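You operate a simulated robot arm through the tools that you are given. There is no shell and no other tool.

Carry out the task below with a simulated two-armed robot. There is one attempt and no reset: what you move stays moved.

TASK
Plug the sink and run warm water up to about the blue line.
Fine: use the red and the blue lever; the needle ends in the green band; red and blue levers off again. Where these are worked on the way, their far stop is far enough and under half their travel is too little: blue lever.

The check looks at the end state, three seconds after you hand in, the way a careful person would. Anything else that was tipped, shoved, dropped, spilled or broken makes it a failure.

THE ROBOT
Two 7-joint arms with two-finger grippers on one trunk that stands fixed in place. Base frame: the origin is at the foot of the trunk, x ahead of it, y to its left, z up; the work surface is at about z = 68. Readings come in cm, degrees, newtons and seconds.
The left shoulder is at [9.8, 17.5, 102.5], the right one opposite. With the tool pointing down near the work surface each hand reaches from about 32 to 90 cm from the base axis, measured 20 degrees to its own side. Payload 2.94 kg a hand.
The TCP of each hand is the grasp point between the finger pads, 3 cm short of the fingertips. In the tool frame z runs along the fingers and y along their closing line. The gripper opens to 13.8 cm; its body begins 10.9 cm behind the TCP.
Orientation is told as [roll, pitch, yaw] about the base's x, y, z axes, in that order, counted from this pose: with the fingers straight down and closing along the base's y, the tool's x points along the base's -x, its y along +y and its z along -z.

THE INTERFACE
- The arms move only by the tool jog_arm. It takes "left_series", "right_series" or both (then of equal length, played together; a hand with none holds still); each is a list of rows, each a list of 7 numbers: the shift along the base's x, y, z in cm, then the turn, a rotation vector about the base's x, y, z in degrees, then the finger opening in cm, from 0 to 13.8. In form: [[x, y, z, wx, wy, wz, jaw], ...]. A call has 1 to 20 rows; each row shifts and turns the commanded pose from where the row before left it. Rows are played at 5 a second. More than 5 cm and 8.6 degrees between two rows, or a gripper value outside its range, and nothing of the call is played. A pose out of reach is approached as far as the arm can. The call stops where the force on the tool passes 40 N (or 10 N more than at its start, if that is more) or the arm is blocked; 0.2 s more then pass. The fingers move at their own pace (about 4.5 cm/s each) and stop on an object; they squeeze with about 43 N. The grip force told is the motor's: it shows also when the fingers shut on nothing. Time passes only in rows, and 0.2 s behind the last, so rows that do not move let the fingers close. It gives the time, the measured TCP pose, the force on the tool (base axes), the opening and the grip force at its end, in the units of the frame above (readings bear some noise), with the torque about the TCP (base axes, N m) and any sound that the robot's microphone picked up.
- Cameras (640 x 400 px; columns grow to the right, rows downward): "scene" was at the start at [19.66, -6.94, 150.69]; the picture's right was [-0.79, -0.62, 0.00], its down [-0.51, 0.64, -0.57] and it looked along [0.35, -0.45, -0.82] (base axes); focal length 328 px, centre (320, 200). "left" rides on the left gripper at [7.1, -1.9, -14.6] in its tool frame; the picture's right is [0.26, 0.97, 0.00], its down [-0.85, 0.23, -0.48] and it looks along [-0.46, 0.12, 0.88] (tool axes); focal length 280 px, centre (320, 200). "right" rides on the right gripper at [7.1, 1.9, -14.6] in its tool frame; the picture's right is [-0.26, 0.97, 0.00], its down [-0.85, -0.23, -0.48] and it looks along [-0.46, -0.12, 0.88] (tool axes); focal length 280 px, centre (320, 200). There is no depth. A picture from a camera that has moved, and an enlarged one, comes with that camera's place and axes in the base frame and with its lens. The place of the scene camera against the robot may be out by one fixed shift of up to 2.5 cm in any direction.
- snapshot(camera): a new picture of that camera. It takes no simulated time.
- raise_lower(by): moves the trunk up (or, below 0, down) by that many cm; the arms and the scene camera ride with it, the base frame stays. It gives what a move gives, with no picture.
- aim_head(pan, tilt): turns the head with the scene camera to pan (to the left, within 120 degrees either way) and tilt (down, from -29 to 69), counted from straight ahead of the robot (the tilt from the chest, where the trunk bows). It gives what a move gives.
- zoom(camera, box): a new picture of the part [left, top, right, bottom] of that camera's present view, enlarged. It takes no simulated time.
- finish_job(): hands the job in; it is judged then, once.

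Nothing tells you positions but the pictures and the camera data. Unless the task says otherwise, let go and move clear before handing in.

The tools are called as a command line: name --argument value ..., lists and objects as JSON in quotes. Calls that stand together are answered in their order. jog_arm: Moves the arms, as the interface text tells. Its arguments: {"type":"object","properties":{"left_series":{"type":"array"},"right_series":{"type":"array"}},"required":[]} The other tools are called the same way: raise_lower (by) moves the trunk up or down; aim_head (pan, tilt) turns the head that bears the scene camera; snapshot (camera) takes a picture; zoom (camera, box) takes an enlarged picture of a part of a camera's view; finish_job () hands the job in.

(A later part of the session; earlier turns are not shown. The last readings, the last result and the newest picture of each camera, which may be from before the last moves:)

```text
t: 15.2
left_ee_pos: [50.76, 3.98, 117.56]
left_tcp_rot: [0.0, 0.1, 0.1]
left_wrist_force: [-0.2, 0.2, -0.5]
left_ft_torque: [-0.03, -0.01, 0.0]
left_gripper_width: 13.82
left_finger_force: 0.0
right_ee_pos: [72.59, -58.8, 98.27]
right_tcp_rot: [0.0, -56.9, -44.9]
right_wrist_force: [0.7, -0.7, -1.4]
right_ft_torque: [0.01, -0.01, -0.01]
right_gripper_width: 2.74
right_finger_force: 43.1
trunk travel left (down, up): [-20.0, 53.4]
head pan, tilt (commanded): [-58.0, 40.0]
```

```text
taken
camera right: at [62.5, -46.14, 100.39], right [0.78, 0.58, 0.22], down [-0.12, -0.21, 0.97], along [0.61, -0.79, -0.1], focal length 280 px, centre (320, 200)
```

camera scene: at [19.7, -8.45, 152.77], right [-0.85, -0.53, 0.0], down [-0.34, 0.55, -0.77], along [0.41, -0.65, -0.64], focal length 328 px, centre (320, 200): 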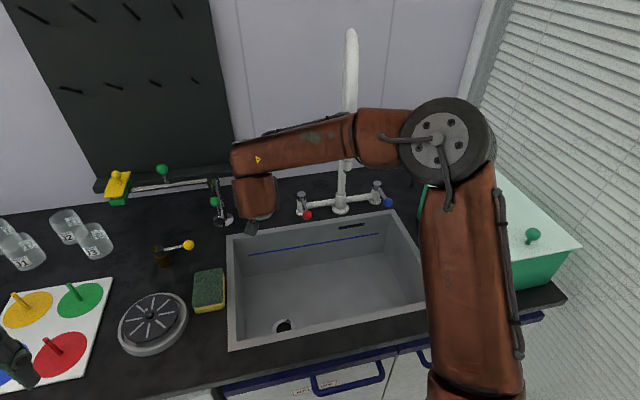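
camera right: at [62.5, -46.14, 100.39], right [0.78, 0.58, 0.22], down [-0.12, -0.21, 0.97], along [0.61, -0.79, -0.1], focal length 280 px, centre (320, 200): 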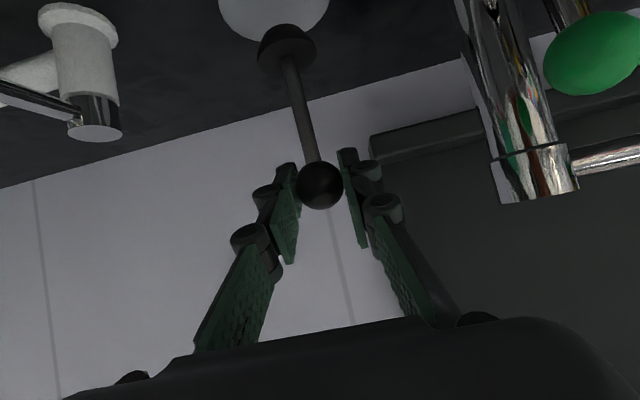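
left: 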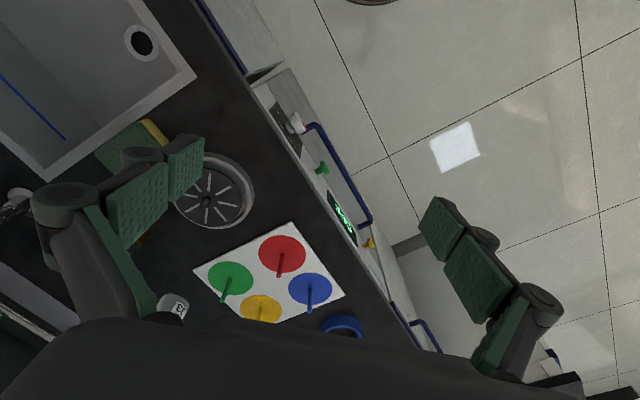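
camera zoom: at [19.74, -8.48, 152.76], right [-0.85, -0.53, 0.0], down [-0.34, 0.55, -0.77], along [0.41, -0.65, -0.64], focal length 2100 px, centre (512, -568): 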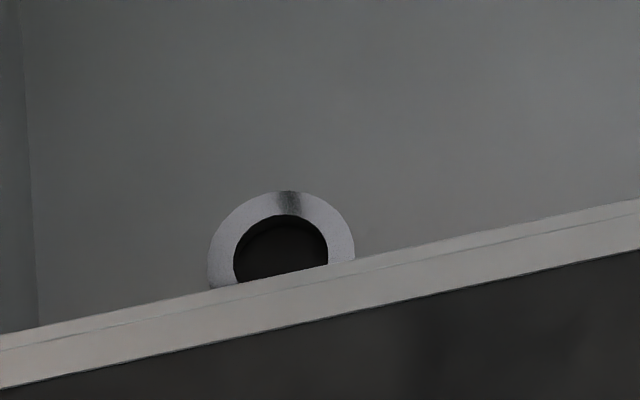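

The black "dome" rises together with the rod, and it is about 3.7 cm wide against a 3.9 cm drain hole. So this is a loose sink plug with a handle, standing on its tray. I'll lift it clear and bring it over the sink.

jog_arm --right_series '[[0, 0, 1.5, 0, 0, 0, 0], [0, 0, 2.0, 0, 0, 0, 0], [0, 0, 2.0, 0, 0, 0, 0], [0, 0, 2.0, 0, 0, 0, 0], [0, 0, 2.0, 0, 0, 0, 0], [-1.5, 1.5, 0, 0, 0, 0, 0], [-2, 2, 0, 0, 0, 0, 0], [-2, 2, 0, 0, 0, 0, 0], [-2, 2, 0, 0, 0, 0, 0], [0, 0, 0, 0, 0, 0, 0]]'

snapshot --camera "right"

snapshot --camera "scene"

```text
t: 17.4
left_ee_pos: [50.86, 3.93, 117.66]
left_tcp_rot: [-0.1, 0.1, 0.1]
left_wrist_force: [-0.1, 0.2, 0.1]
left_ft_torque: [0.01, 0.04, 0.0]
left_gripper_width: 13.78
left_finger_force: 0.1
right_ee_pos: [64.92, -51.33, 107.77]
right_tcp_rot: [-0.1, -56.9, -44.9]
right_wrist_force: [-0.1, 0.0, -2.3]
right_ft_torque: [-0.03, 0.0, 0.03]
right_gripper_width: 2.75
right_finger_force: 42.6
trunk travel left (down, up): [-20.0, 53.4]
head pan, tilt (commanded): [-58.0, 40.0]
```

```text
taken
camera right: at [54.94, -38.64, 109.89], right [0.78, 0.58, 0.22], down [-0.12, -0.21, 0.97], along [0.61, -0.79, -0.1], focal length 280 px, centre (320, 200)
```

right: 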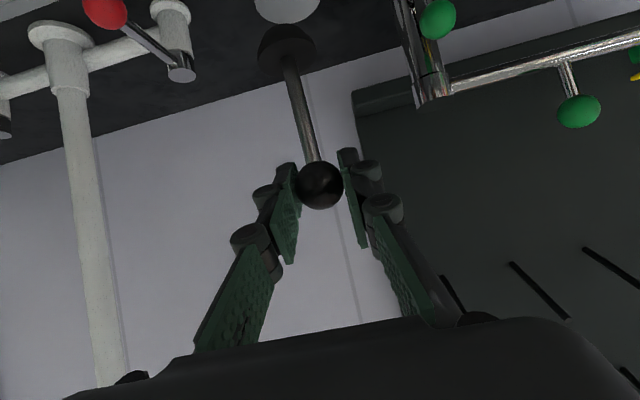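

```text
taken
camera scene: at [19.78, -8.51, 152.75], right [-0.85, -0.53, 0.0], down [-0.34, 0.55, -0.77], along [0.41, -0.65, -0.64], focal length 328 px, centre (320, 200)
```

scene: 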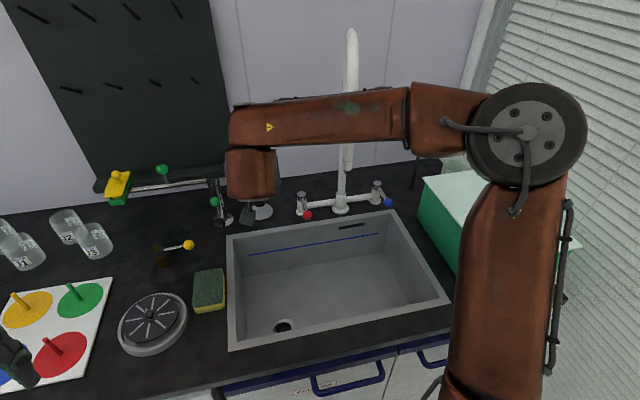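

The plug hangs from the gripper and the tray behind is empty. I'll untilt the hand a little to see whether the plug swings to stay vertical or turns with the hand.

jog_arm --right_series '[[0, 0, 0, 5.3, 5.3, 0, 0], [0, 0, 0, 5.3, 5.3, 0, 0], [0, 0, 0, 0, 0, 0, 0]]'

snapshot --camera "right"

```text
t: 18.2
left_ee_pos: [50.88, 4.24, 117.81]
left_tcp_rot: [0.0, 0.2, 0.1]
left_wrist_force: [-0.1, 0.3, 0.2]
left_ft_torque: [0.01, -0.01, -0.01]
left_gripper_width: 13.8
left_finger_force: 0.1
right_ee_pos: [64.87, -51.41, 107.98]
right_tcp_rot: [-0.1, -41.9, -44.8]
right_wrist_force: [-0.2, -0.5, -1.2]
right_ft_torque: [-0.01, -0.03, 0.0]
right_gripper_width: 2.74
right_finger_force: 43.2
trunk travel left (down, up): [-20.0, 53.4]
head pan, tilt (commanded): [-58.0, 40.0]
```

```text
taken
camera right: at [55.69, -39.41, 114.05], right [0.82, 0.54, 0.17], down [0.06, -0.38, 0.92], along [0.57, -0.75, -0.35], focal length 280 px, centre (320, 200)
```

right: 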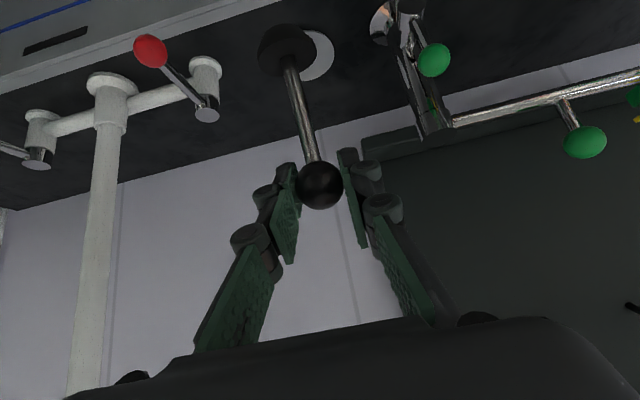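

The plug turns rigidly with the hand, so I must keep the 57° tilt it was grasped at for it to stay vertical. I'll restore that tilt, then swing the hand about the vertical axis so it reaches the drain from the sink's open right side, below the spout.

jog_arm --right_series '[[0, 0, 0, -5.3, -5.3, 0, 0], [0, 0, 0, -5.3, -5.3, 0, 0], [-1.2, 1.2, -1.3, 0, 0, 7.5, 0], [-1.2, 1.2, -1.3, 0, 0, 7.5, 0], [-1.2, 1.2, -1.3, 0, 0, 7.5, 0], [-1.2, 1.2, -1.3, 0, 0, 7.5, 0], [-1.2, 1.2, -1.3, 0, 0, 7.5, 0], [-1.2, 1.2, -1.3, 0, 0, 7.5, 0], [0, 0, 0, 0, 0, 0, 0]]'

snapshot --camera "right"

snapshot --camera "scene"

```text
t: 20.2
left_ee_pos: [50.84, 4.08, 117.7]
left_tcp_rot: [0.0, 0.1, 0.1]
left_wrist_force: [0.1, -0.3, -0.2]
left_ft_torque: [-0.03, 0.0, 0.02]
left_gripper_width: 13.81
left_finger_force: 0.1
right_ee_pos: [57.92, -44.25, 100.09]
right_tcp_rot: [-0.1, -56.9, 0.0]
right_wrist_force: [0.6, -0.6, -0.4]
right_ft_torque: [0.02, -0.01, 0.01]
right_gripper_width: 2.78
right_finger_force: 43.3
trunk travel left (down, up): [-20.0, 53.4]
head pan, tilt (commanded): [-58.0, 40.0]
```

```text
taken
camera right: at [41.78, -42.31, 102.19], right [0.14, 0.97, 0.22], down [0.06, -0.23, 0.97], along [0.99, -0.12, -0.09], focal length 280 px, centre (320, 200)
```

right: 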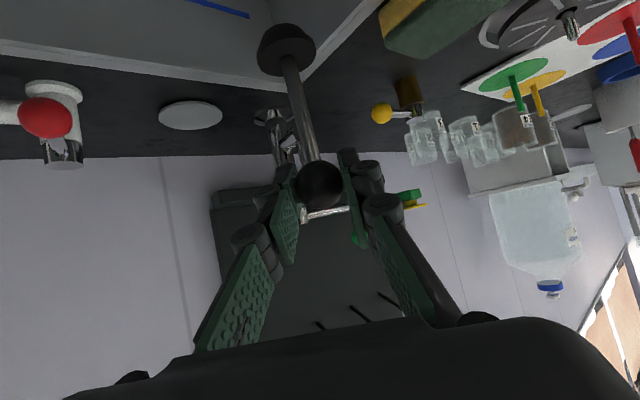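

```text
taken
camera scene: at [19.73, -8.42, 152.76], right [-0.85, -0.53, 0.0], down [-0.34, 0.55, -0.77], along [0.41, -0.65, -0.64], focal length 328 px, centre (320, 200)
```

scene: 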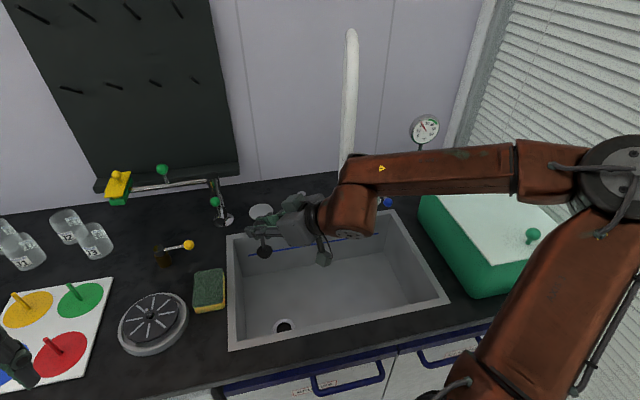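

Yaw is halfway and all is clear; the plug hangs vertical. Now I'll translate toward the drain while lowering below nozzle height, then finish the swing.

jog_arm --right_series '[[-1.26, 0.83, -2.4, 0, 0, 0, 0], [-1.26, 0.83, -2.4, 0, 0, 0, 0], [-1.26, 0.83, -2.4, 0, 0, 0, 0], [-1.26, 0.83, -2.4, 0, 0, 0, 0], [-1.26, 0.83, -2.4, 0, 0, 0, 0], [0, 0, 0, 0, 0, 0, 0]]'

snapshot --camera "right"

snapshot --camera "scene"

```text
t: 21.6
left_ee_pos: [50.89, 3.93, 117.58]
left_tcp_rot: [0.0, 0.1, 0.1]
left_wrist_force: [-0.8, -0.4, -0.5]
left_ft_torque: [0.01, -0.01, 0.0]
left_gripper_width: 13.78
left_finger_force: 0.0
right_ee_pos: [52.36, -40.57, 89.64]
right_tcp_rot: [-0.1, -57.0, 0.1]
right_wrist_force: [-0.5, 0.4, -1.6]
right_ft_torque: [-0.01, 0.0, -0.01]
right_gripper_width: 2.74
right_finger_force: 43.5
right hand out of reach, approached as far as the arm can: row 5
trunk travel left (down, up): [-20.0, 53.4]
head pan, tilt (commanded): [-58.0, 40.0]
```

```text
taken
camera right: at [36.17, -38.63, 91.73], right [0.14, 0.97, 0.22], down [0.06, -0.23, 0.97], along [0.99, -0.13, -0.09], focal length 280 px, centre (320, 200)
```

right: 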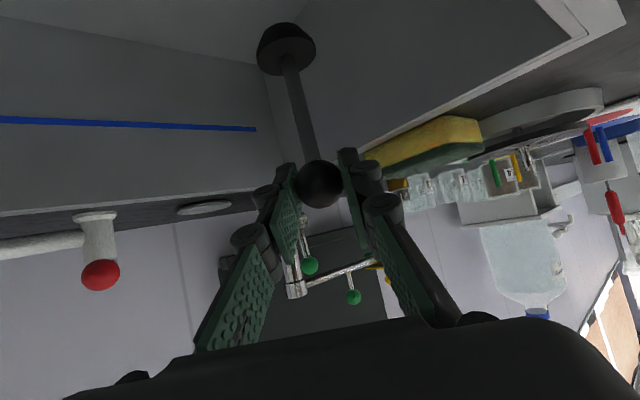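

```text
taken
camera scene: at [19.72, -8.48, 152.76], right [-0.85, -0.53, 0.0], down [-0.34, 0.55, -0.77], along [0.41, -0.65, -0.64], focal length 328 px, centre (320, 200)
```

scene: 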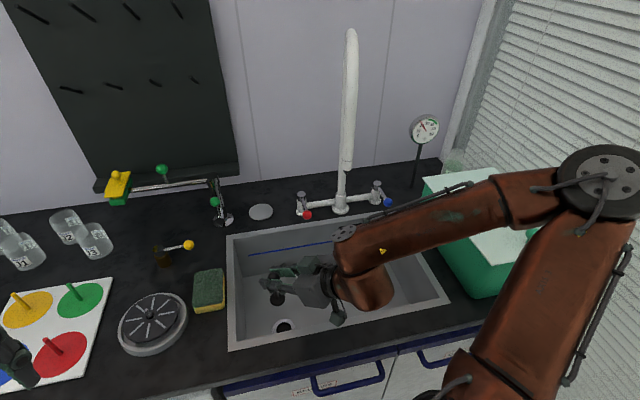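

The arm neared a joint limit because the wrist sits too close to the shoulder in this pose. Continuing the yaw moves the wrist away from the body, so I'll do that part now.

jog_arm --right_series '[[0, 0, 0, 0, 0, 7.5, 0], [0, 0, 0, 0, 0, 7.5, 0], [0, 0, 0, 0, 0, 7.5, 0], [0, 0, 0, 0, 0, 0, 0]]'

snapshot --camera "scene"

snapshot --camera "right"

```text
t: 22.6
left_ee_pos: [50.78, 4.06, 117.6]
left_tcp_rot: [0.0, 0.1, 0.1]
left_wrist_force: [-0.4, -0.1, -0.7]
left_ft_torque: [0.0, 0.01, 0.01]
left_gripper_width: 13.81
left_finger_force: 0.1
right_ee_pos: [52.2, -40.62, 89.55]
right_tcp_rot: [-0.2, -57.0, 22.8]
right_wrist_force: [0.3, -0.3, -1.5]
right_ft_torque: [0.0, 0.02, 0.01]
right_gripper_width: 2.76
right_finger_force: 42.8
trunk travel left (down, up): [-20.0, 53.4]
head pan, tilt (commanded): [-58.0, 40.0]
```

```text
taken
camera scene: at [19.69, -8.46, 152.77], right [-0.85, -0.53, 0.0], down [-0.34, 0.55, -0.77], along [0.41, -0.65, -0.64], focal length 328 px, centre (320, 200)
```

scene: 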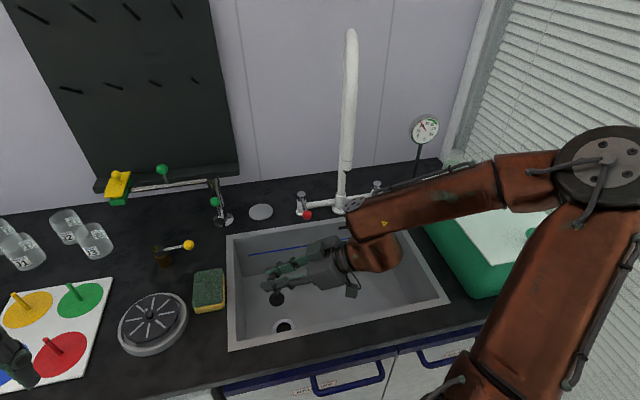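

```text
taken
camera right: at [36.68, -45.05, 91.73], right [-0.24, 0.95, 0.22], down [0.15, -0.19, 0.97], along [0.96, 0.26, -0.09], focal length 280 px, centre (320, 200)
```

right: 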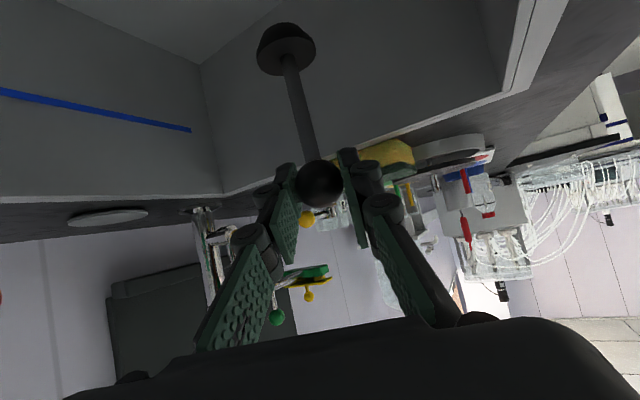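

jog_arm --right_series '[[0, 0, 0, 0, 0, 7.5, 0], [0, 0, 0, 0, 0, 7.5, 0], [0, 0, 0, 0, 0, 7.5, 0], [0, 0, 0, 0, 0, 0, 0]]'

snapshot --camera "scene"

snapshot --camera "right"

snapshot --camera "left"

```text
t: 23.6
left_ee_pos: [50.89, 3.9, 117.71]
left_tcp_rot: [0.0, 0.2, 0.2]
left_wrist_force: [0.7, 0.4, 0.1]
left_ft_torque: [-0.02, -0.03, 0.0]
left_gripper_width: 13.81
left_finger_force: 0.1
right_ee_pos: [52.27, -40.63, 89.57]
right_tcp_rot: [-0.1, -56.9, 45.2]
right_wrist_force: [0.5, -0.1, -0.7]
right_ft_torque: [-0.01, 0.01, 0.02]
right_gripper_width: 2.74
right_finger_force: 42.9
trunk travel left (down, up): [-20.0, 53.4]
head pan, tilt (commanded): [-58.0, 40.0]
```

```text
taken
camera scene: at [19.68, -8.43, 152.78], right [-0.85, -0.53, 0.0], down [-0.34, 0.55, -0.77], along [0.41, -0.65, -0.64], focal length 328 px, centre (320, 200)
```

scene: 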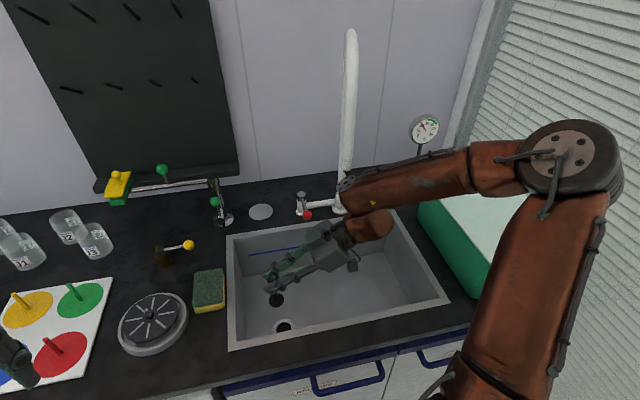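

```text
taken
camera right: at [39.51, -50.66, 91.67], right [-0.58, 0.78, 0.22], down [0.21, -0.12, 0.97], along [0.79, 0.61, -0.09], focal length 280 px, centre (320, 200)
```

right: 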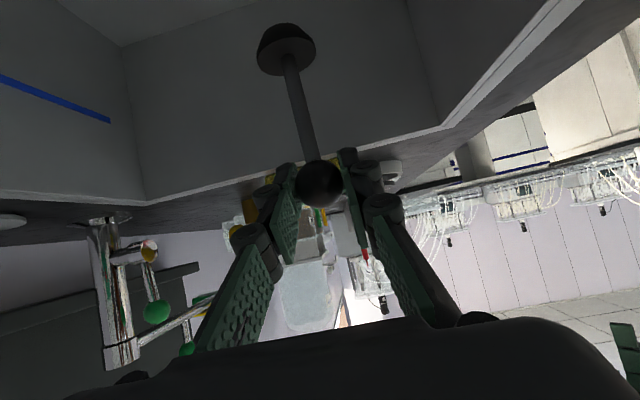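

```text
taken
camera left: at [43.82, 1.97, 132.28], right [-0.26, 0.96, 0.0], down [0.85, 0.23, 0.48], along [0.46, 0.13, -0.88], focal length 280 px, centre (320, 200)
```

left: 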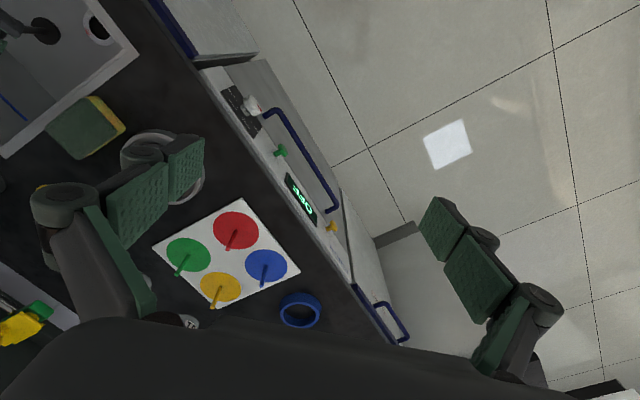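

The left wrist camera can see both the plug and the drain. I'll move and turn the left hand a little for a better viewpoint to guide the insertion, well away from the right arm.

jog_arm --left_series '[[-0.5, -2.8, 0, 0, 0, -7.5, 6], [-0.5, -2.8, 0, 0, 0, -7.5, 6], [-0.5, -2.8, 0, 0, 0, -7.5, 6], [-0.5, -2.8, 0, 0, 0, -7.5, 6], [-0.5, -2.8, 0, 0, 0, -7.5, 6], [-0.5, -2.8, 0, 0, 0, -7.5, 6], [0, 0, 0, 0, 0, 0, 6]]'

snapshot --camera "left"

snapshot --camera "scene"

```text
t: 25.2
left_ee_pos: [47.83, -12.57, 117.78]
left_tcp_rot: [0.0, -0.1, -45.0]
left_wrist_force: [0.3, 0.4, 0.7]
left_ft_torque: [-0.05, 0.03, -0.03]
left_gripper_width: 6.03
left_finger_force: 0.1
right_ee_pos: [52.3, -40.71, 89.65]
right_tcp_rot: [-0.1, -56.9, 45.1]
right_wrist_force: [-1.3, 0.0, -1.4]
right_ft_torque: [-0.01, 0.04, -0.01]
right_gripper_width: 2.75
right_finger_force: 42.9
trunk travel left (down, up): [-20.0, 53.4]
head pan, tilt (commanded): [-58.0, 40.0]
```

```text
taken
camera left: at [41.44, -9.07, 132.32], right [0.5, 0.87, 0.0], down [0.76, -0.44, 0.48], along [0.41, -0.24, -0.88], focal length 280 px, centre (320, 200)
```

left: 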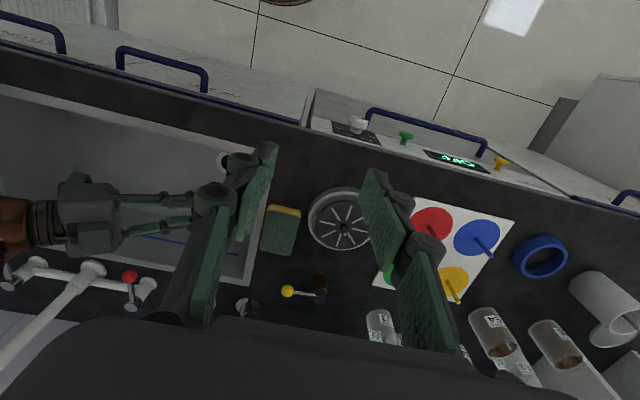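

```text
taken
camera scene: at [19.73, -8.41, 152.77], right [-0.85, -0.53, 0.0], down [-0.34, 0.54, -0.77], along [0.41, -0.65, -0.64], focal length 328 px, centre (320, 200)
```

scene: 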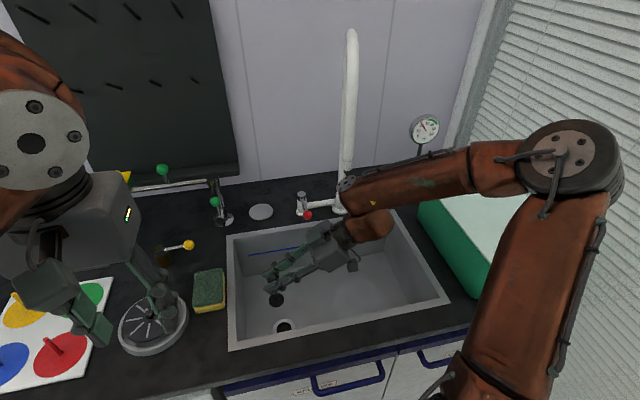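

jog_arm --left_series '[[-1.9, -1.9, 0.5, 0, 0, 0, 8], [-1.9, -1.9, 0.5, 0, 0, 0, 8], [-1.9, -1.9, 0.5, 0, 0, 0, 8], [-1.9, -1.9, 0.5, 0, 0, 0, 8], [0, 0, 0, 0, 0, 0, 8]]'

snapshot --camera "left"

snapshot --camera "scene"

```text
t: 26.4
left_ee_pos: [40.09, -20.31, 119.82]
left_tcp_rot: [0.0, 0.1, -44.8]
left_wrist_force: [-0.8, 0.6, -0.7]
left_ft_torque: [-0.03, 0.0, 0.01]
left_gripper_width: 8.01
left_finger_force: 0.0
right_ee_pos: [52.31, -40.76, 89.55]
right_tcp_rot: [0.1, -56.9, 45.0]
right_wrist_force: [1.5, -0.1, -2.1]
right_ft_torque: [0.01, 0.02, 0.02]
right_gripper_width: 2.73
right_finger_force: 42.3
trunk travel left (down, up): [-20.0, 53.4]
head pan, tilt (commanded): [-58.0, 40.0]
```

```text
taken
camera left: at [33.83, -16.85, 134.41], right [0.5, 0.87, 0.0], down [0.76, -0.44, 0.47], along [0.41, -0.23, -0.88], focal length 280 px, centre (320, 200)
```

left: 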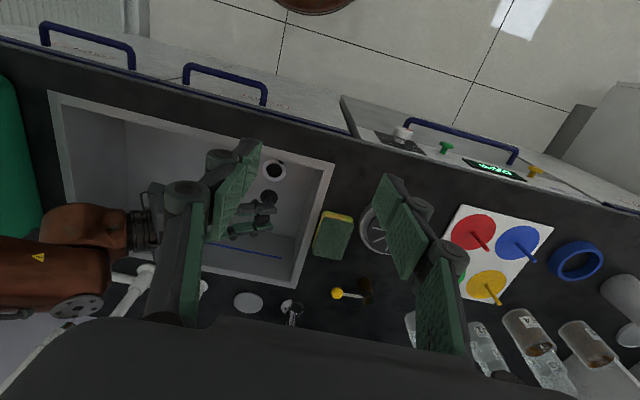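

```text
taken
camera scene: at [19.78, -8.48, 152.75], right [-0.85, -0.53, 0.0], down [-0.34, 0.55, -0.77], along [0.41, -0.65, -0.64], focal length 328 px, centre (320, 200)
```

scene: 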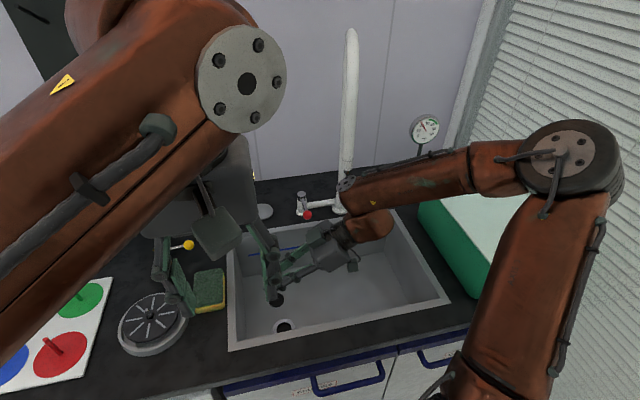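

zoom --camera "left" --box '[230, 140, 310, 240]'

zoom --camera "scene" --box '[240, 270, 340, 350]'

```text
4.00 times, centred on (270, 190) of left
camera zoom: at [33.83, -16.85, 134.41], right [0.5, 0.87, 0.0], down [0.76, -0.44, 0.47], along [0.41, -0.23, -0.88], focal length 1122 px, centre (520, 240)
```

zoom: 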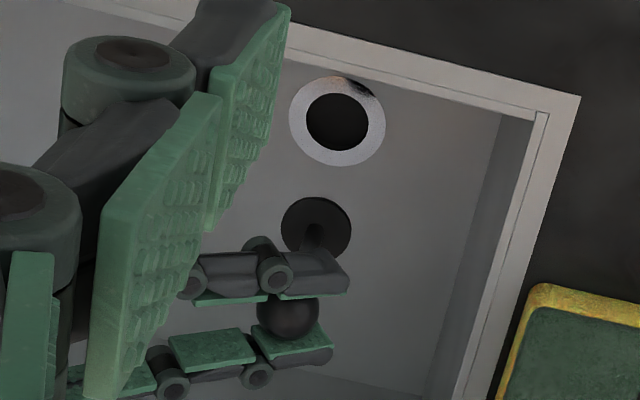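

```text
5.00 times, centred on (290, 310) of scene
camera zoom: at [19.78, -8.48, 152.75], right [-0.85, -0.53, 0.0], down [-0.34, 0.55, -0.77], along [0.41, -0.65, -0.64], focal length 1640 px, centre (470, -350)
```

zoom: 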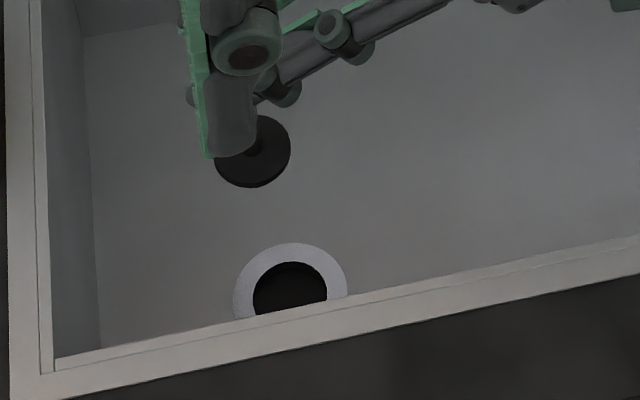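

zoom --camera "right" --box '[230, 10, 350, 110]'

```text
4.00 times, centred on (290, 60) of right
camera zoom: at [39.57, -50.66, 91.62], right [-0.58, 0.78, 0.22], down [0.21, -0.12, 0.97], along [0.79, 0.61, -0.09], focal length 1122 px, centre (440, 760)
```

zoom: 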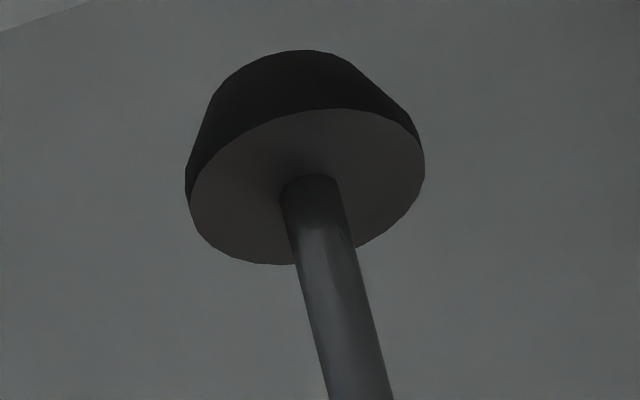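

The plug's top disc is now at about d≈66.0, r≈-8.7, and the drain centre is at d≈64.9, r≈-8.0. I'll shift by that difference and lower to just above the drain, then check again.

jog_arm --right_series '[[-0.65, 0.09, -1.5, 0, 0, 0, 0], [-0.66, 0.09, -2, 0, 0, 0, 0], [0, 0, -2, 0, 0, 0, 0], [0, 0, -1.5, 0, 0, 0, 0], [0, 0, 0, 0, 0, 0, 0]]'

zoom --camera "left" --box '[230, 140, 310, 240]'

zoom --camera "scene" --box '[240, 270, 340, 350]'

zoom --camera "right" --box '[200, 0, 400, 125]'

```text
t: 27.6
left_ee_pos: [40.05, -20.29, 119.82]
left_tcp_rot: [0.0, 0.1, -44.9]
left_wrist_force: [0.0, -0.8, 0.1]
left_ft_torque: [-0.04, 0.0, 0.01]
left_gripper_width: 7.98
left_finger_force: 0.1
right_ee_pos: [50.91, -40.52, 82.44]
right_tcp_rot: [-0.1, -57.1, 44.9]
right_wrist_force: [-0.5, 0.4, -1.1]
right_ft_torque: [-0.02, 0.02, 0.01]
right_gripper_width: 2.77
right_finger_force: 43.3
trunk travel left (down, up): [-20.0, 53.4]
head pan, tilt (commanded): [-58.0, 40.0]
```

```text
4.00 times, centred on (270, 190) of left
camera zoom: at [33.78, -16.86, 134.43], right [0.5, 0.87, 0.0], down [0.76, -0.44, 0.47], along [0.41, -0.23, -0.88], focal length 1122 px, centre (520, 240)
```

zoom: 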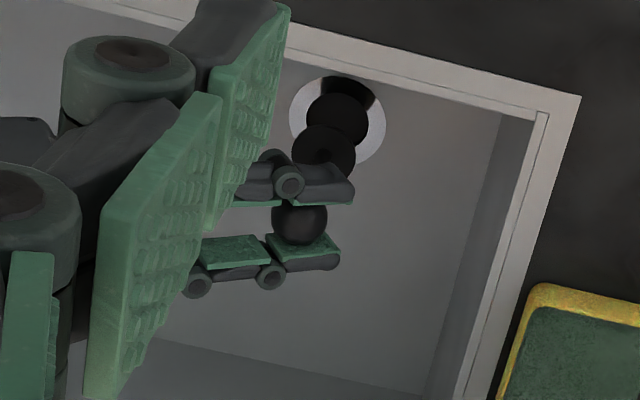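

```text
5.00 times, centred on (290, 310) of scene
camera zoom: at [19.71, -8.51, 152.77], right [-0.85, -0.53, 0.0], down [-0.34, 0.55, -0.77], along [0.41, -0.65, -0.64], focal length 1640 px, centre (470, -350)
```

zoom: 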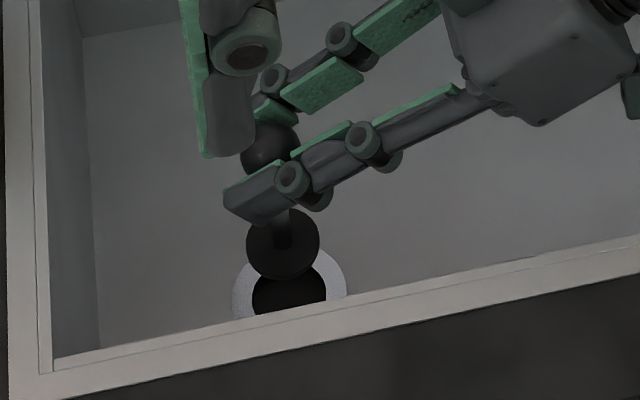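

```text
3.20 times, centred on (300, 62) of right
camera zoom: at [38.16, -50.53, 84.58], right [-0.58, 0.78, 0.22], down [0.21, -0.12, 0.97], along [0.79, 0.61, -0.09], focal length 897 px, centre (384, 640)
```

zoom: 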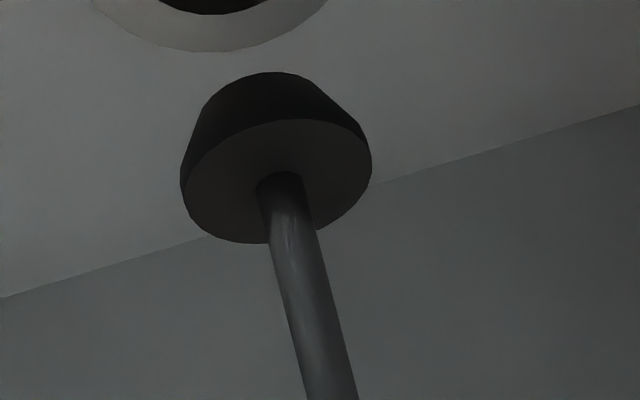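

Alignment looks right in both the left and right views, within a millimetre or two. Lowering the plug toward the hole in small steps while watching the force.

jog_arm --right_series '[[0, 0, -1, 0, 0, 0, 0], [0, 0, -1, 0, 0, 0, 0], [0, 0, -0.8, 0, 0, 0, 0], [0, 0, 0, 0, 0, 0, 0]]'

zoom --camera "left" --box '[230, 140, 310, 240]'

zoom --camera "right" --box '[200, 0, 400, 125]'

```text
t: 28.6
left_ee_pos: [40.13, -20.36, 119.76]
left_tcp_rot: [0.1, 0.0, -45.0]
left_wrist_force: [0.5, 0.4, -0.2]
left_ft_torque: [-0.01, 0.0, 0.01]
left_gripper_width: 8.01
left_finger_force: 0.0
right_ee_pos: [51.0, -40.39, 79.77]
right_tcp_rot: [0.0, -57.1, 45.0]
right_wrist_force: [-0.1, -0.2, -1.8]
right_ft_torque: [-0.03, 0.0, 0.0]
right_gripper_width: 2.76
right_finger_force: 43.4
trunk travel left (down, up): [-20.0, 53.4]
head pan, tilt (commanded): [-58.0, 40.0]
```

```text
4.00 times, centred on (270, 190) of left
camera zoom: at [33.79, -16.87, 134.42], right [0.5, 0.87, 0.0], down [0.76, -0.44, 0.47], along [0.41, -0.23, -0.88], focal length 1122 px, centre (520, 240)
```

zoom: 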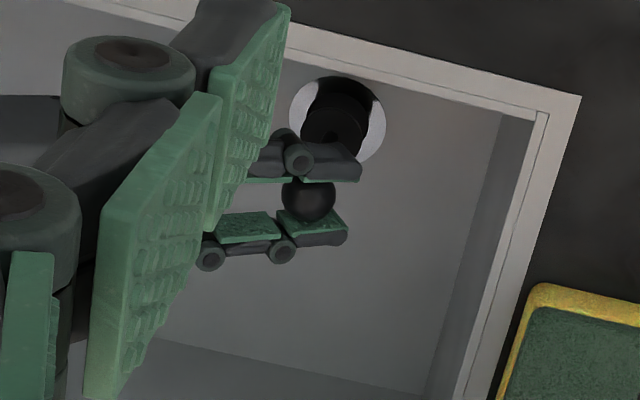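

```text
3.20 times, centred on (300, 62) of right
camera zoom: at [38.19, -50.5, 81.83], right [-0.58, 0.78, 0.22], down [0.21, -0.12, 0.97], along [0.79, 0.61, -0.09], focal length 897 px, centre (384, 640)
```

zoom: 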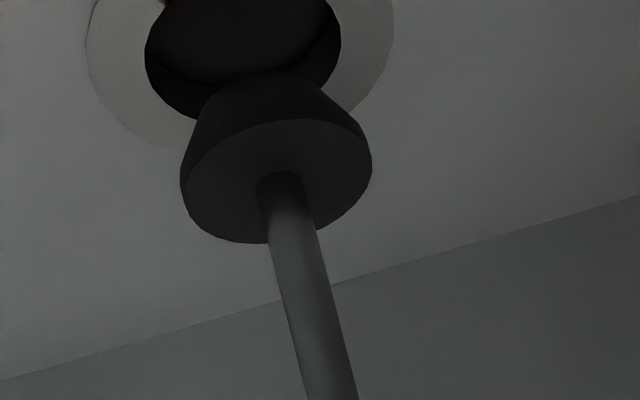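

The plug's narrow end is right over the hole and lined up. Continuing down.

jog_arm --right_series '[[0, 0, -0.7, 0, 0, 0, 0], [0, 0, -0.7, 0, 0, 0, 0], [0, 0, 0, 0, 0, 0, 0]]'

zoom --camera "left" --box '[230, 140, 310, 240]'

zoom --camera "right" --box '[200, 0, 400, 125]'

```text
t: 29.4
left_ee_pos: [40.07, -20.37, 119.86]
left_tcp_rot: [0.0, 0.1, -44.9]
left_wrist_force: [0.0, 0.2, -0.8]
left_ft_torque: [0.0, 0.02, -0.02]
left_gripper_width: 8.01
left_finger_force: 0.1
right_ee_pos: [51.05, -40.47, 78.44]
right_tcp_rot: [0.0, -57.1, 45.0]
right_wrist_force: [0.1, -0.5, -0.3]
right_ft_torque: [-0.01, 0.01, 0.0]
right_gripper_width: 2.75
right_finger_force: 43.1
trunk travel left (down, up): [-20.0, 53.4]
head pan, tilt (commanded): [-58.0, 40.0]
```

```text
4.00 times, centred on (270, 190) of left
camera zoom: at [33.79, -16.87, 134.42], right [0.5, 0.87, 0.0], down [0.76, -0.44, 0.47], along [0.41, -0.23, -0.88], focal length 1122 px, centre (520, 240)
```

zoom: 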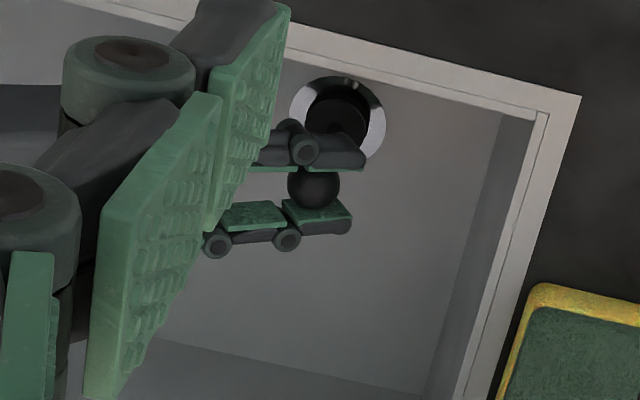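

```text
3.20 times, centred on (300, 62) of right
camera zoom: at [38.24, -50.48, 80.42], right [-0.58, 0.78, 0.22], down [0.21, -0.12, 0.97], along [0.79, 0.61, -0.09], focal length 897 px, centre (384, 640)
```

zoom: 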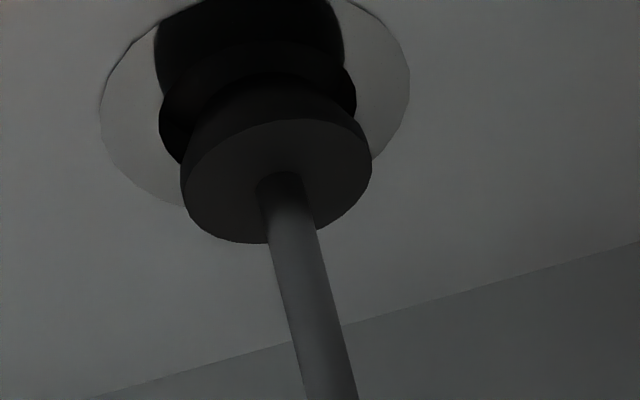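

jog_arm --right_series '[[0, 0, -0.6, 0, 0, 0, 0], [0, 0, -0.5, 0, 0, 0, 0], [0, 0, 0, 0, 0, 0, 0]]'

zoom --camera "left" --box '[230, 140, 310, 240]'

zoom --camera "right" --box '[200, 0, 400, 125]'

```text
t: 30.2
left_ee_pos: [40.04, -20.2, 119.87]
left_tcp_rot: [0.0, 0.2, -44.9]
left_wrist_force: [0.3, -0.2, 0.2]
left_ft_torque: [0.02, 0.01, -0.02]
left_gripper_width: 7.99
left_finger_force: 0.2
right_ee_pos: [50.95, -40.4, 77.21]
right_tcp_rot: [-0.1, -56.9, 45.0]
right_wrist_force: [0.1, 0.1, -0.2]
right_ft_torque: [0.06, -0.03, -0.01]
right_gripper_width: 2.76
right_finger_force: 42.8
trunk travel left (down, up): [-20.0, 53.4]
head pan, tilt (commanded): [-58.0, 40.0]
```

```text
4.00 times, centred on (270, 190) of left
camera zoom: at [33.79, -16.87, 134.42], right [0.5, 0.87, 0.0], down [0.76, -0.44, 0.47], along [0.41, -0.23, -0.88], focal length 1122 px, centre (520, 240)
```

zoom: 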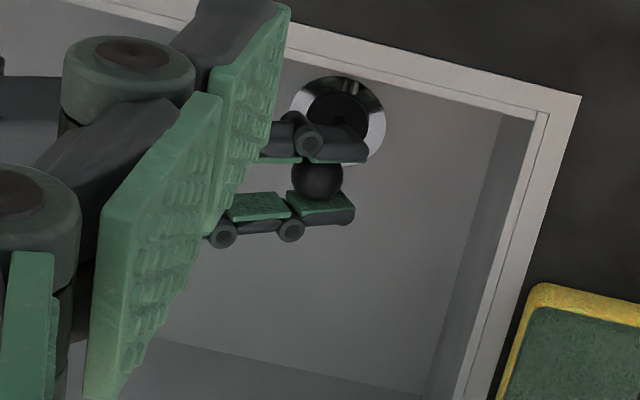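

```text
3.20 times, centred on (300, 62) of right
camera zoom: at [38.25, -50.45, 79.32], right [-0.58, 0.78, 0.22], down [0.21, -0.12, 0.97], along [0.79, 0.61, -0.09], focal length 897 px, centre (384, 640)
```

zoom: 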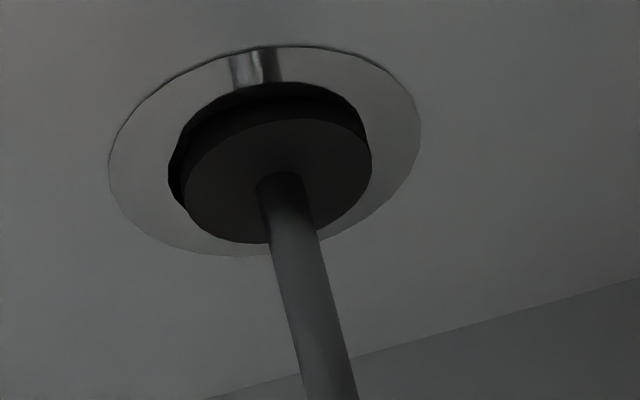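

The plug is going into the hole nicely. A bit further until it seats.

jog_arm --right_series '[[0, 0, -0.4, 0, 0, 0, 0], [0, 0, -0.4, 0, 0, 0, 0], [0, 0, 0, 0, 0, 0, 0]]'

zoom --camera "right" --box '[200, 0, 400, 125]'

```text
t: 31.0
left_ee_pos: [40.0, -20.15, 119.99]
left_tcp_rot: [0.0, -0.1, -45.0]
left_wrist_force: [0.6, 0.3, 0.2]
left_ft_torque: [-0.01, -0.01, -0.01]
left_gripper_width: 8.01
left_finger_force: 0.1
right_ee_pos: [51.04, -40.15, 76.97]
right_tcp_rot: [-0.6, -57.3, 45.5]
right_wrist_force: [3.2, -0.7, 36.1]
right_ft_torque: [0.27, -0.29, 0.01]
right_gripper_width: 2.74
right_finger_force: 42.7
trunk travel left (down, up): [-20.0, 53.4]
head pan, tilt (commanded): [-58.0, 40.0]
```

```text
3.20 times, centred on (300, 62) of right
camera zoom: at [38.27, -50.22, 78.86], right [-0.58, 0.78, 0.22], down [0.2, -0.12, 0.97], along [0.79, 0.61, -0.09], focal length 897 px, centre (384, 640)
```

zoom: 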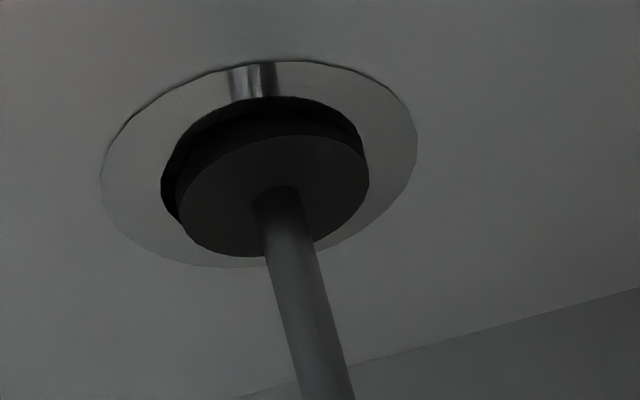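

It met resistance at 36 N, and the plug looks about 1.5 mm off to the near (-d) side. I'll ease up, nudge it over and lower again to see whether it seats deeper.

jog_arm --right_series '[[0, 0, 0.5, 0, 0, 0, 0], [0.12, -0.12, 0, 0, 0, 0, 0], [0, 0, -0.3, 0, 0, 0, 0], [0, 0, -0.2, 0, 0, 0, 0], [0, 0, 0, 0, 0, 0, 0]]'

zoom --camera "right" --box '[200, 0, 400, 125]'

zoom --camera "left" --box '[250, 140, 310, 215]'

```text
t: 32.2
left_ee_pos: [39.91, -20.24, 119.92]
left_tcp_rot: [0.0, 0.0, -44.9]
left_wrist_force: [0.3, 0.0, -0.1]
left_ft_torque: [0.0, 0.01, -0.04]
left_gripper_width: 7.99
left_finger_force: 0.1
right_ee_pos: [50.93, -40.46, 76.62]
right_tcp_rot: [-0.6, -57.1, 45.4]
right_wrist_force: [-2.5, -7.4, 33.0]
right_ft_torque: [-0.18, 0.16, 0.05]
right_gripper_width: 2.74
right_finger_force: 43.1
trunk travel left (down, up): [-20.0, 53.4]
head pan, tilt (commanded): [-58.0, 40.0]
```

```text
3.20 times, centred on (300, 62) of right
camera zoom: at [38.22, -50.55, 78.75], right [-0.58, 0.78, 0.21], down [0.2, -0.12, 0.97], along [0.79, 0.61, -0.09], focal length 897 px, centre (384, 640)
```

zoom: 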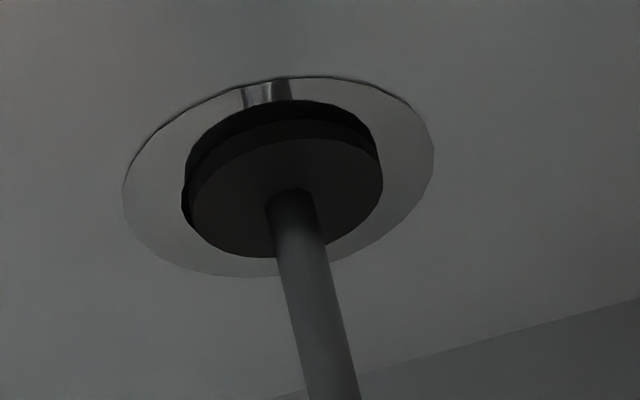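

```text
5.33 times, centred on (280, 178) of left
camera zoom: at [33.5, -16.75, 134.54], right [0.5, 0.87, 0.0], down [0.76, -0.44, 0.48], along [0.41, -0.24, -0.88], focal length 1495 px, centre (533, 320)
```

zoom: 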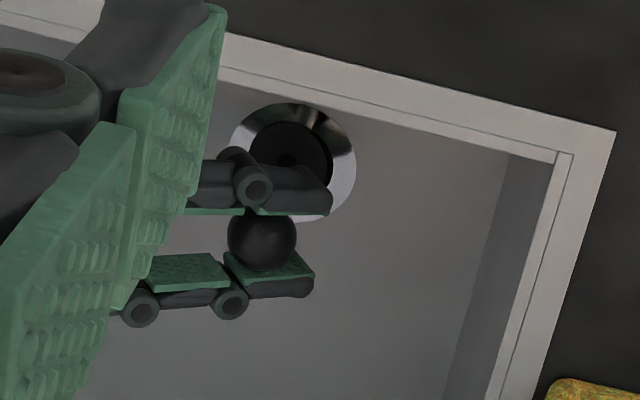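

It seated about 3.5 mm deeper after the nudge. The side force says the hole wants it slightly toward +r/+d, so I'll correct by that and press again.

jog_arm --right_series '[[0, 0, 0.4, 0, 0, 0, 0], [-0.03, -0.18, 0, 0, 0, 0, 0], [0, 0, -0.3, 0, 0, 0, 0], [0, 0, -0.2, 0, 0, 0, 0], [0, 0, 0, 0, 0, 0, 0]]'

zoom --camera "right" --box '[200, 0, 400, 125]'

```text
t: 33.4
left_ee_pos: [39.88, -20.13, 119.86]
left_tcp_rot: [0.0, 0.1, -44.9]
left_wrist_force: [-0.5, 0.9, 0.0]
left_ft_torque: [-0.02, 0.0, -0.01]
left_gripper_width: 8.02
left_finger_force: 0.0
right_ee_pos: [50.99, -40.81, 76.73]
right_tcp_rot: [-0.4, -57.1, 45.5]
right_wrist_force: [5.8, 5.6, 28.1]
right_ft_torque: [0.55, -0.49, 0.02]
right_gripper_width: 2.73
right_finger_force: 42.9
trunk travel left (down, up): [-20.0, 53.4]
head pan, tilt (commanded): [-58.0, 40.0]
```

```text
3.20 times, centred on (300, 62) of right
camera zoom: at [38.26, -50.67, 78.69], right [-0.58, 0.78, 0.22], down [0.2, -0.12, 0.97], along [0.79, 0.61, -0.09], focal length 897 px, centre (384, 640)
```

zoom: 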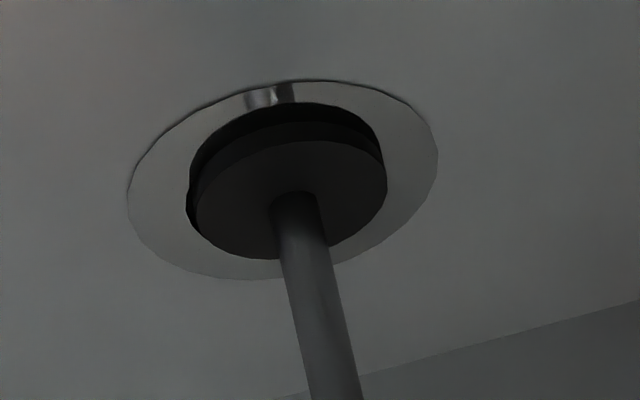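

Side force flipped sign with the same depth, so the plug is centred and resting on its seat. I'll relieve the load slightly and open the fingers to release it.

jog_arm --right_series '[[0.02, 0.09, 0.3, 0, 0, 0, 0], [0, 0, 0, 0, 0, 0, 3.5], [0, 0, 0, 0, 0, 0, 5], [0, 0, 0, 0, 0, 0, 5], [0, 0, 0, 0, 0, 0, 5]]'

snapshot --camera "right"

zoom --camera "left" --box '[230, 140, 310, 240]'

```text
t: 34.6
left_ee_pos: [40.07, -20.4, 119.65]
left_tcp_rot: [0.1, 0.1, -44.9]
left_wrist_force: [-0.6, -0.4, 0.7]
left_ft_torque: [0.01, 0.03, -0.01]
left_gripper_width: 8.0
left_finger_force: 0.1
right_ee_pos: [51.05, -40.82, 76.8]
right_tcp_rot: [0.0, -56.9, 45.1]
right_wrist_force: [0.4, 0.4, 0.6]
right_ft_torque: [-0.01, -0.02, -0.01]
right_gripper_width: 4.99
right_finger_force: 0.0
trunk travel left (down, up): [-20.0, 53.4]
head pan, tilt (commanded): [-58.0, 40.0]
```

```text
taken
camera right: at [38.29, -50.74, 78.74], right [-0.58, 0.78, 0.22], down [0.21, -0.12, 0.97], along [0.79, 0.61, -0.09], focal length 280 px, centre (320, 200)
```

right: 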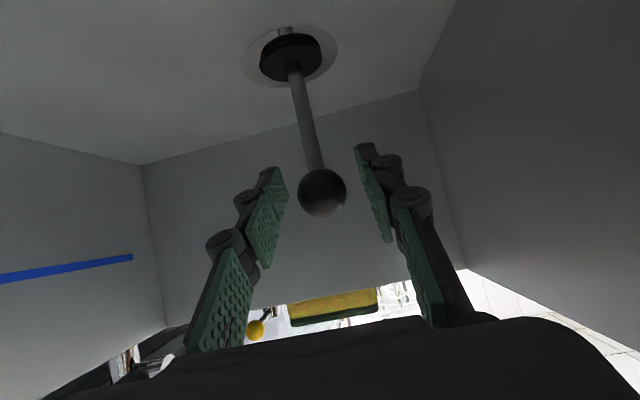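

```text
4.00 times, centred on (270, 190) of left
camera zoom: at [33.79, -16.87, 134.42], right [0.5, 0.87, 0.0], down [0.76, -0.44, 0.47], along [0.41, -0.23, -0.88], focal length 1122 px, centre (520, 240)
```

zoom: 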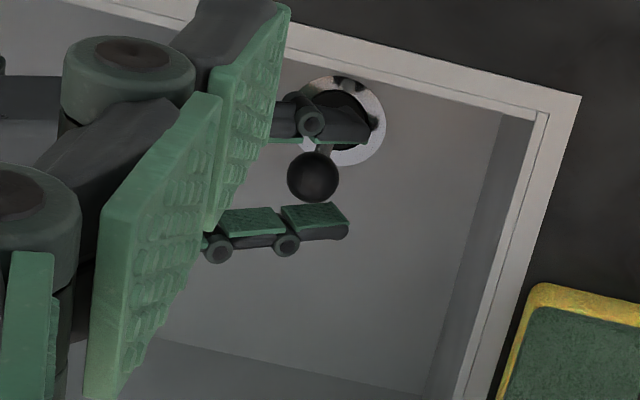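

zoom --camera "right" --box '[220, 10, 360, 100]'

```text
4.44 times, centred on (290, 55) of right
camera zoom: at [38.29, -50.74, 78.74], right [-0.58, 0.78, 0.22], down [0.21, -0.12, 0.97], along [0.79, 0.61, -0.09], focal length 1246 px, centre (453, 844)
```

zoom: 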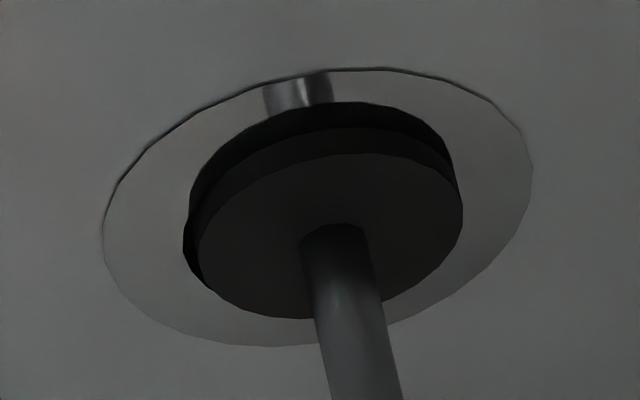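

The plug stands in the drain, seated flush. Now I'll back the right hand straight up off the ball, swing it out to the right toward the blue lever, and move the left hand back out of the scene view.

jog_arm --right_series '[[0, 0, 1.5, 0, 0, 0, 5], [0, 0, 2.5, 0, 0, 0, 5], [0, 0, 2.5, 0, 0, 0, 5], [0, 0, 2.5, 0, 0, 0, 5], [0, 0, 0, 0, 0, 0, 5]]' --left_series '[[2, 2, 0, 0, 0, 0, 8], [2, 2, 0, 0, 0, 0, 8], [2, 2, 0, 0, 0, 0, 8], [2, 2, 0, 0, 0, 0, 8], [2, 2, 0, 0, 0, 0, 8]]'

zoom --camera "right" --box '[200, 0, 420, 140]'

snapshot --camera "scene"

```text
t: 35.8
left_ee_pos: [50.22, -10.43, 119.82]
left_tcp_rot: [-0.1, 0.1, -44.9]
left_wrist_force: [-0.2, 0.9, -0.5]
left_ft_torque: [-0.01, 0.05, 0.01]
left_gripper_width: 8.0
left_finger_force: 0.0
right_ee_pos: [51.08, -40.5, 85.65]
right_tcp_rot: [0.1, -57.0, 45.0]
right_wrist_force: [-0.1, 0.0, 0.0]
right_ft_torque: [0.01, 0.02, -0.01]
right_gripper_width: 4.99
right_finger_force: 0.0
trunk travel left (down, up): [-20.0, 53.4]
head pan, tilt (commanded): [-58.0, 40.0]
```

```text
2.86 times, centred on (310, 70) of right
camera zoom: at [38.38, -50.61, 87.72], right [-0.58, 0.78, 0.22], down [0.21, -0.12, 0.97], along [0.79, 0.61, -0.1], focal length 801 px, centre (349, 571)
```

zoom: 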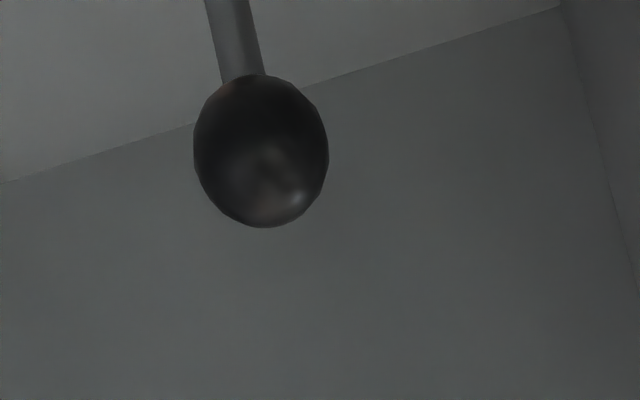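

```text
taken
camera scene: at [19.81, -8.48, 152.74], right [-0.85, -0.53, 0.0], down [-0.34, 0.55, -0.77], along [0.41, -0.65, -0.64], focal length 328 px, centre (320, 200)
```

scene: 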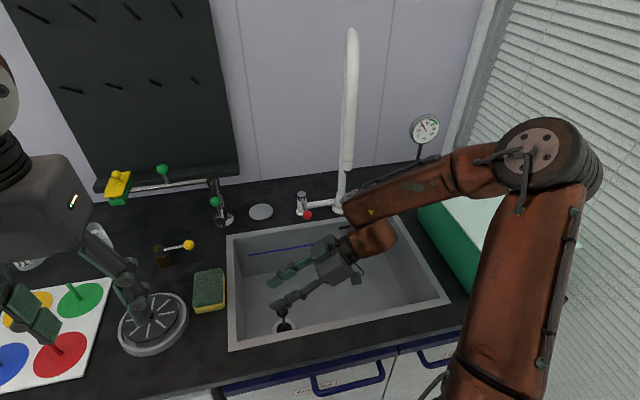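

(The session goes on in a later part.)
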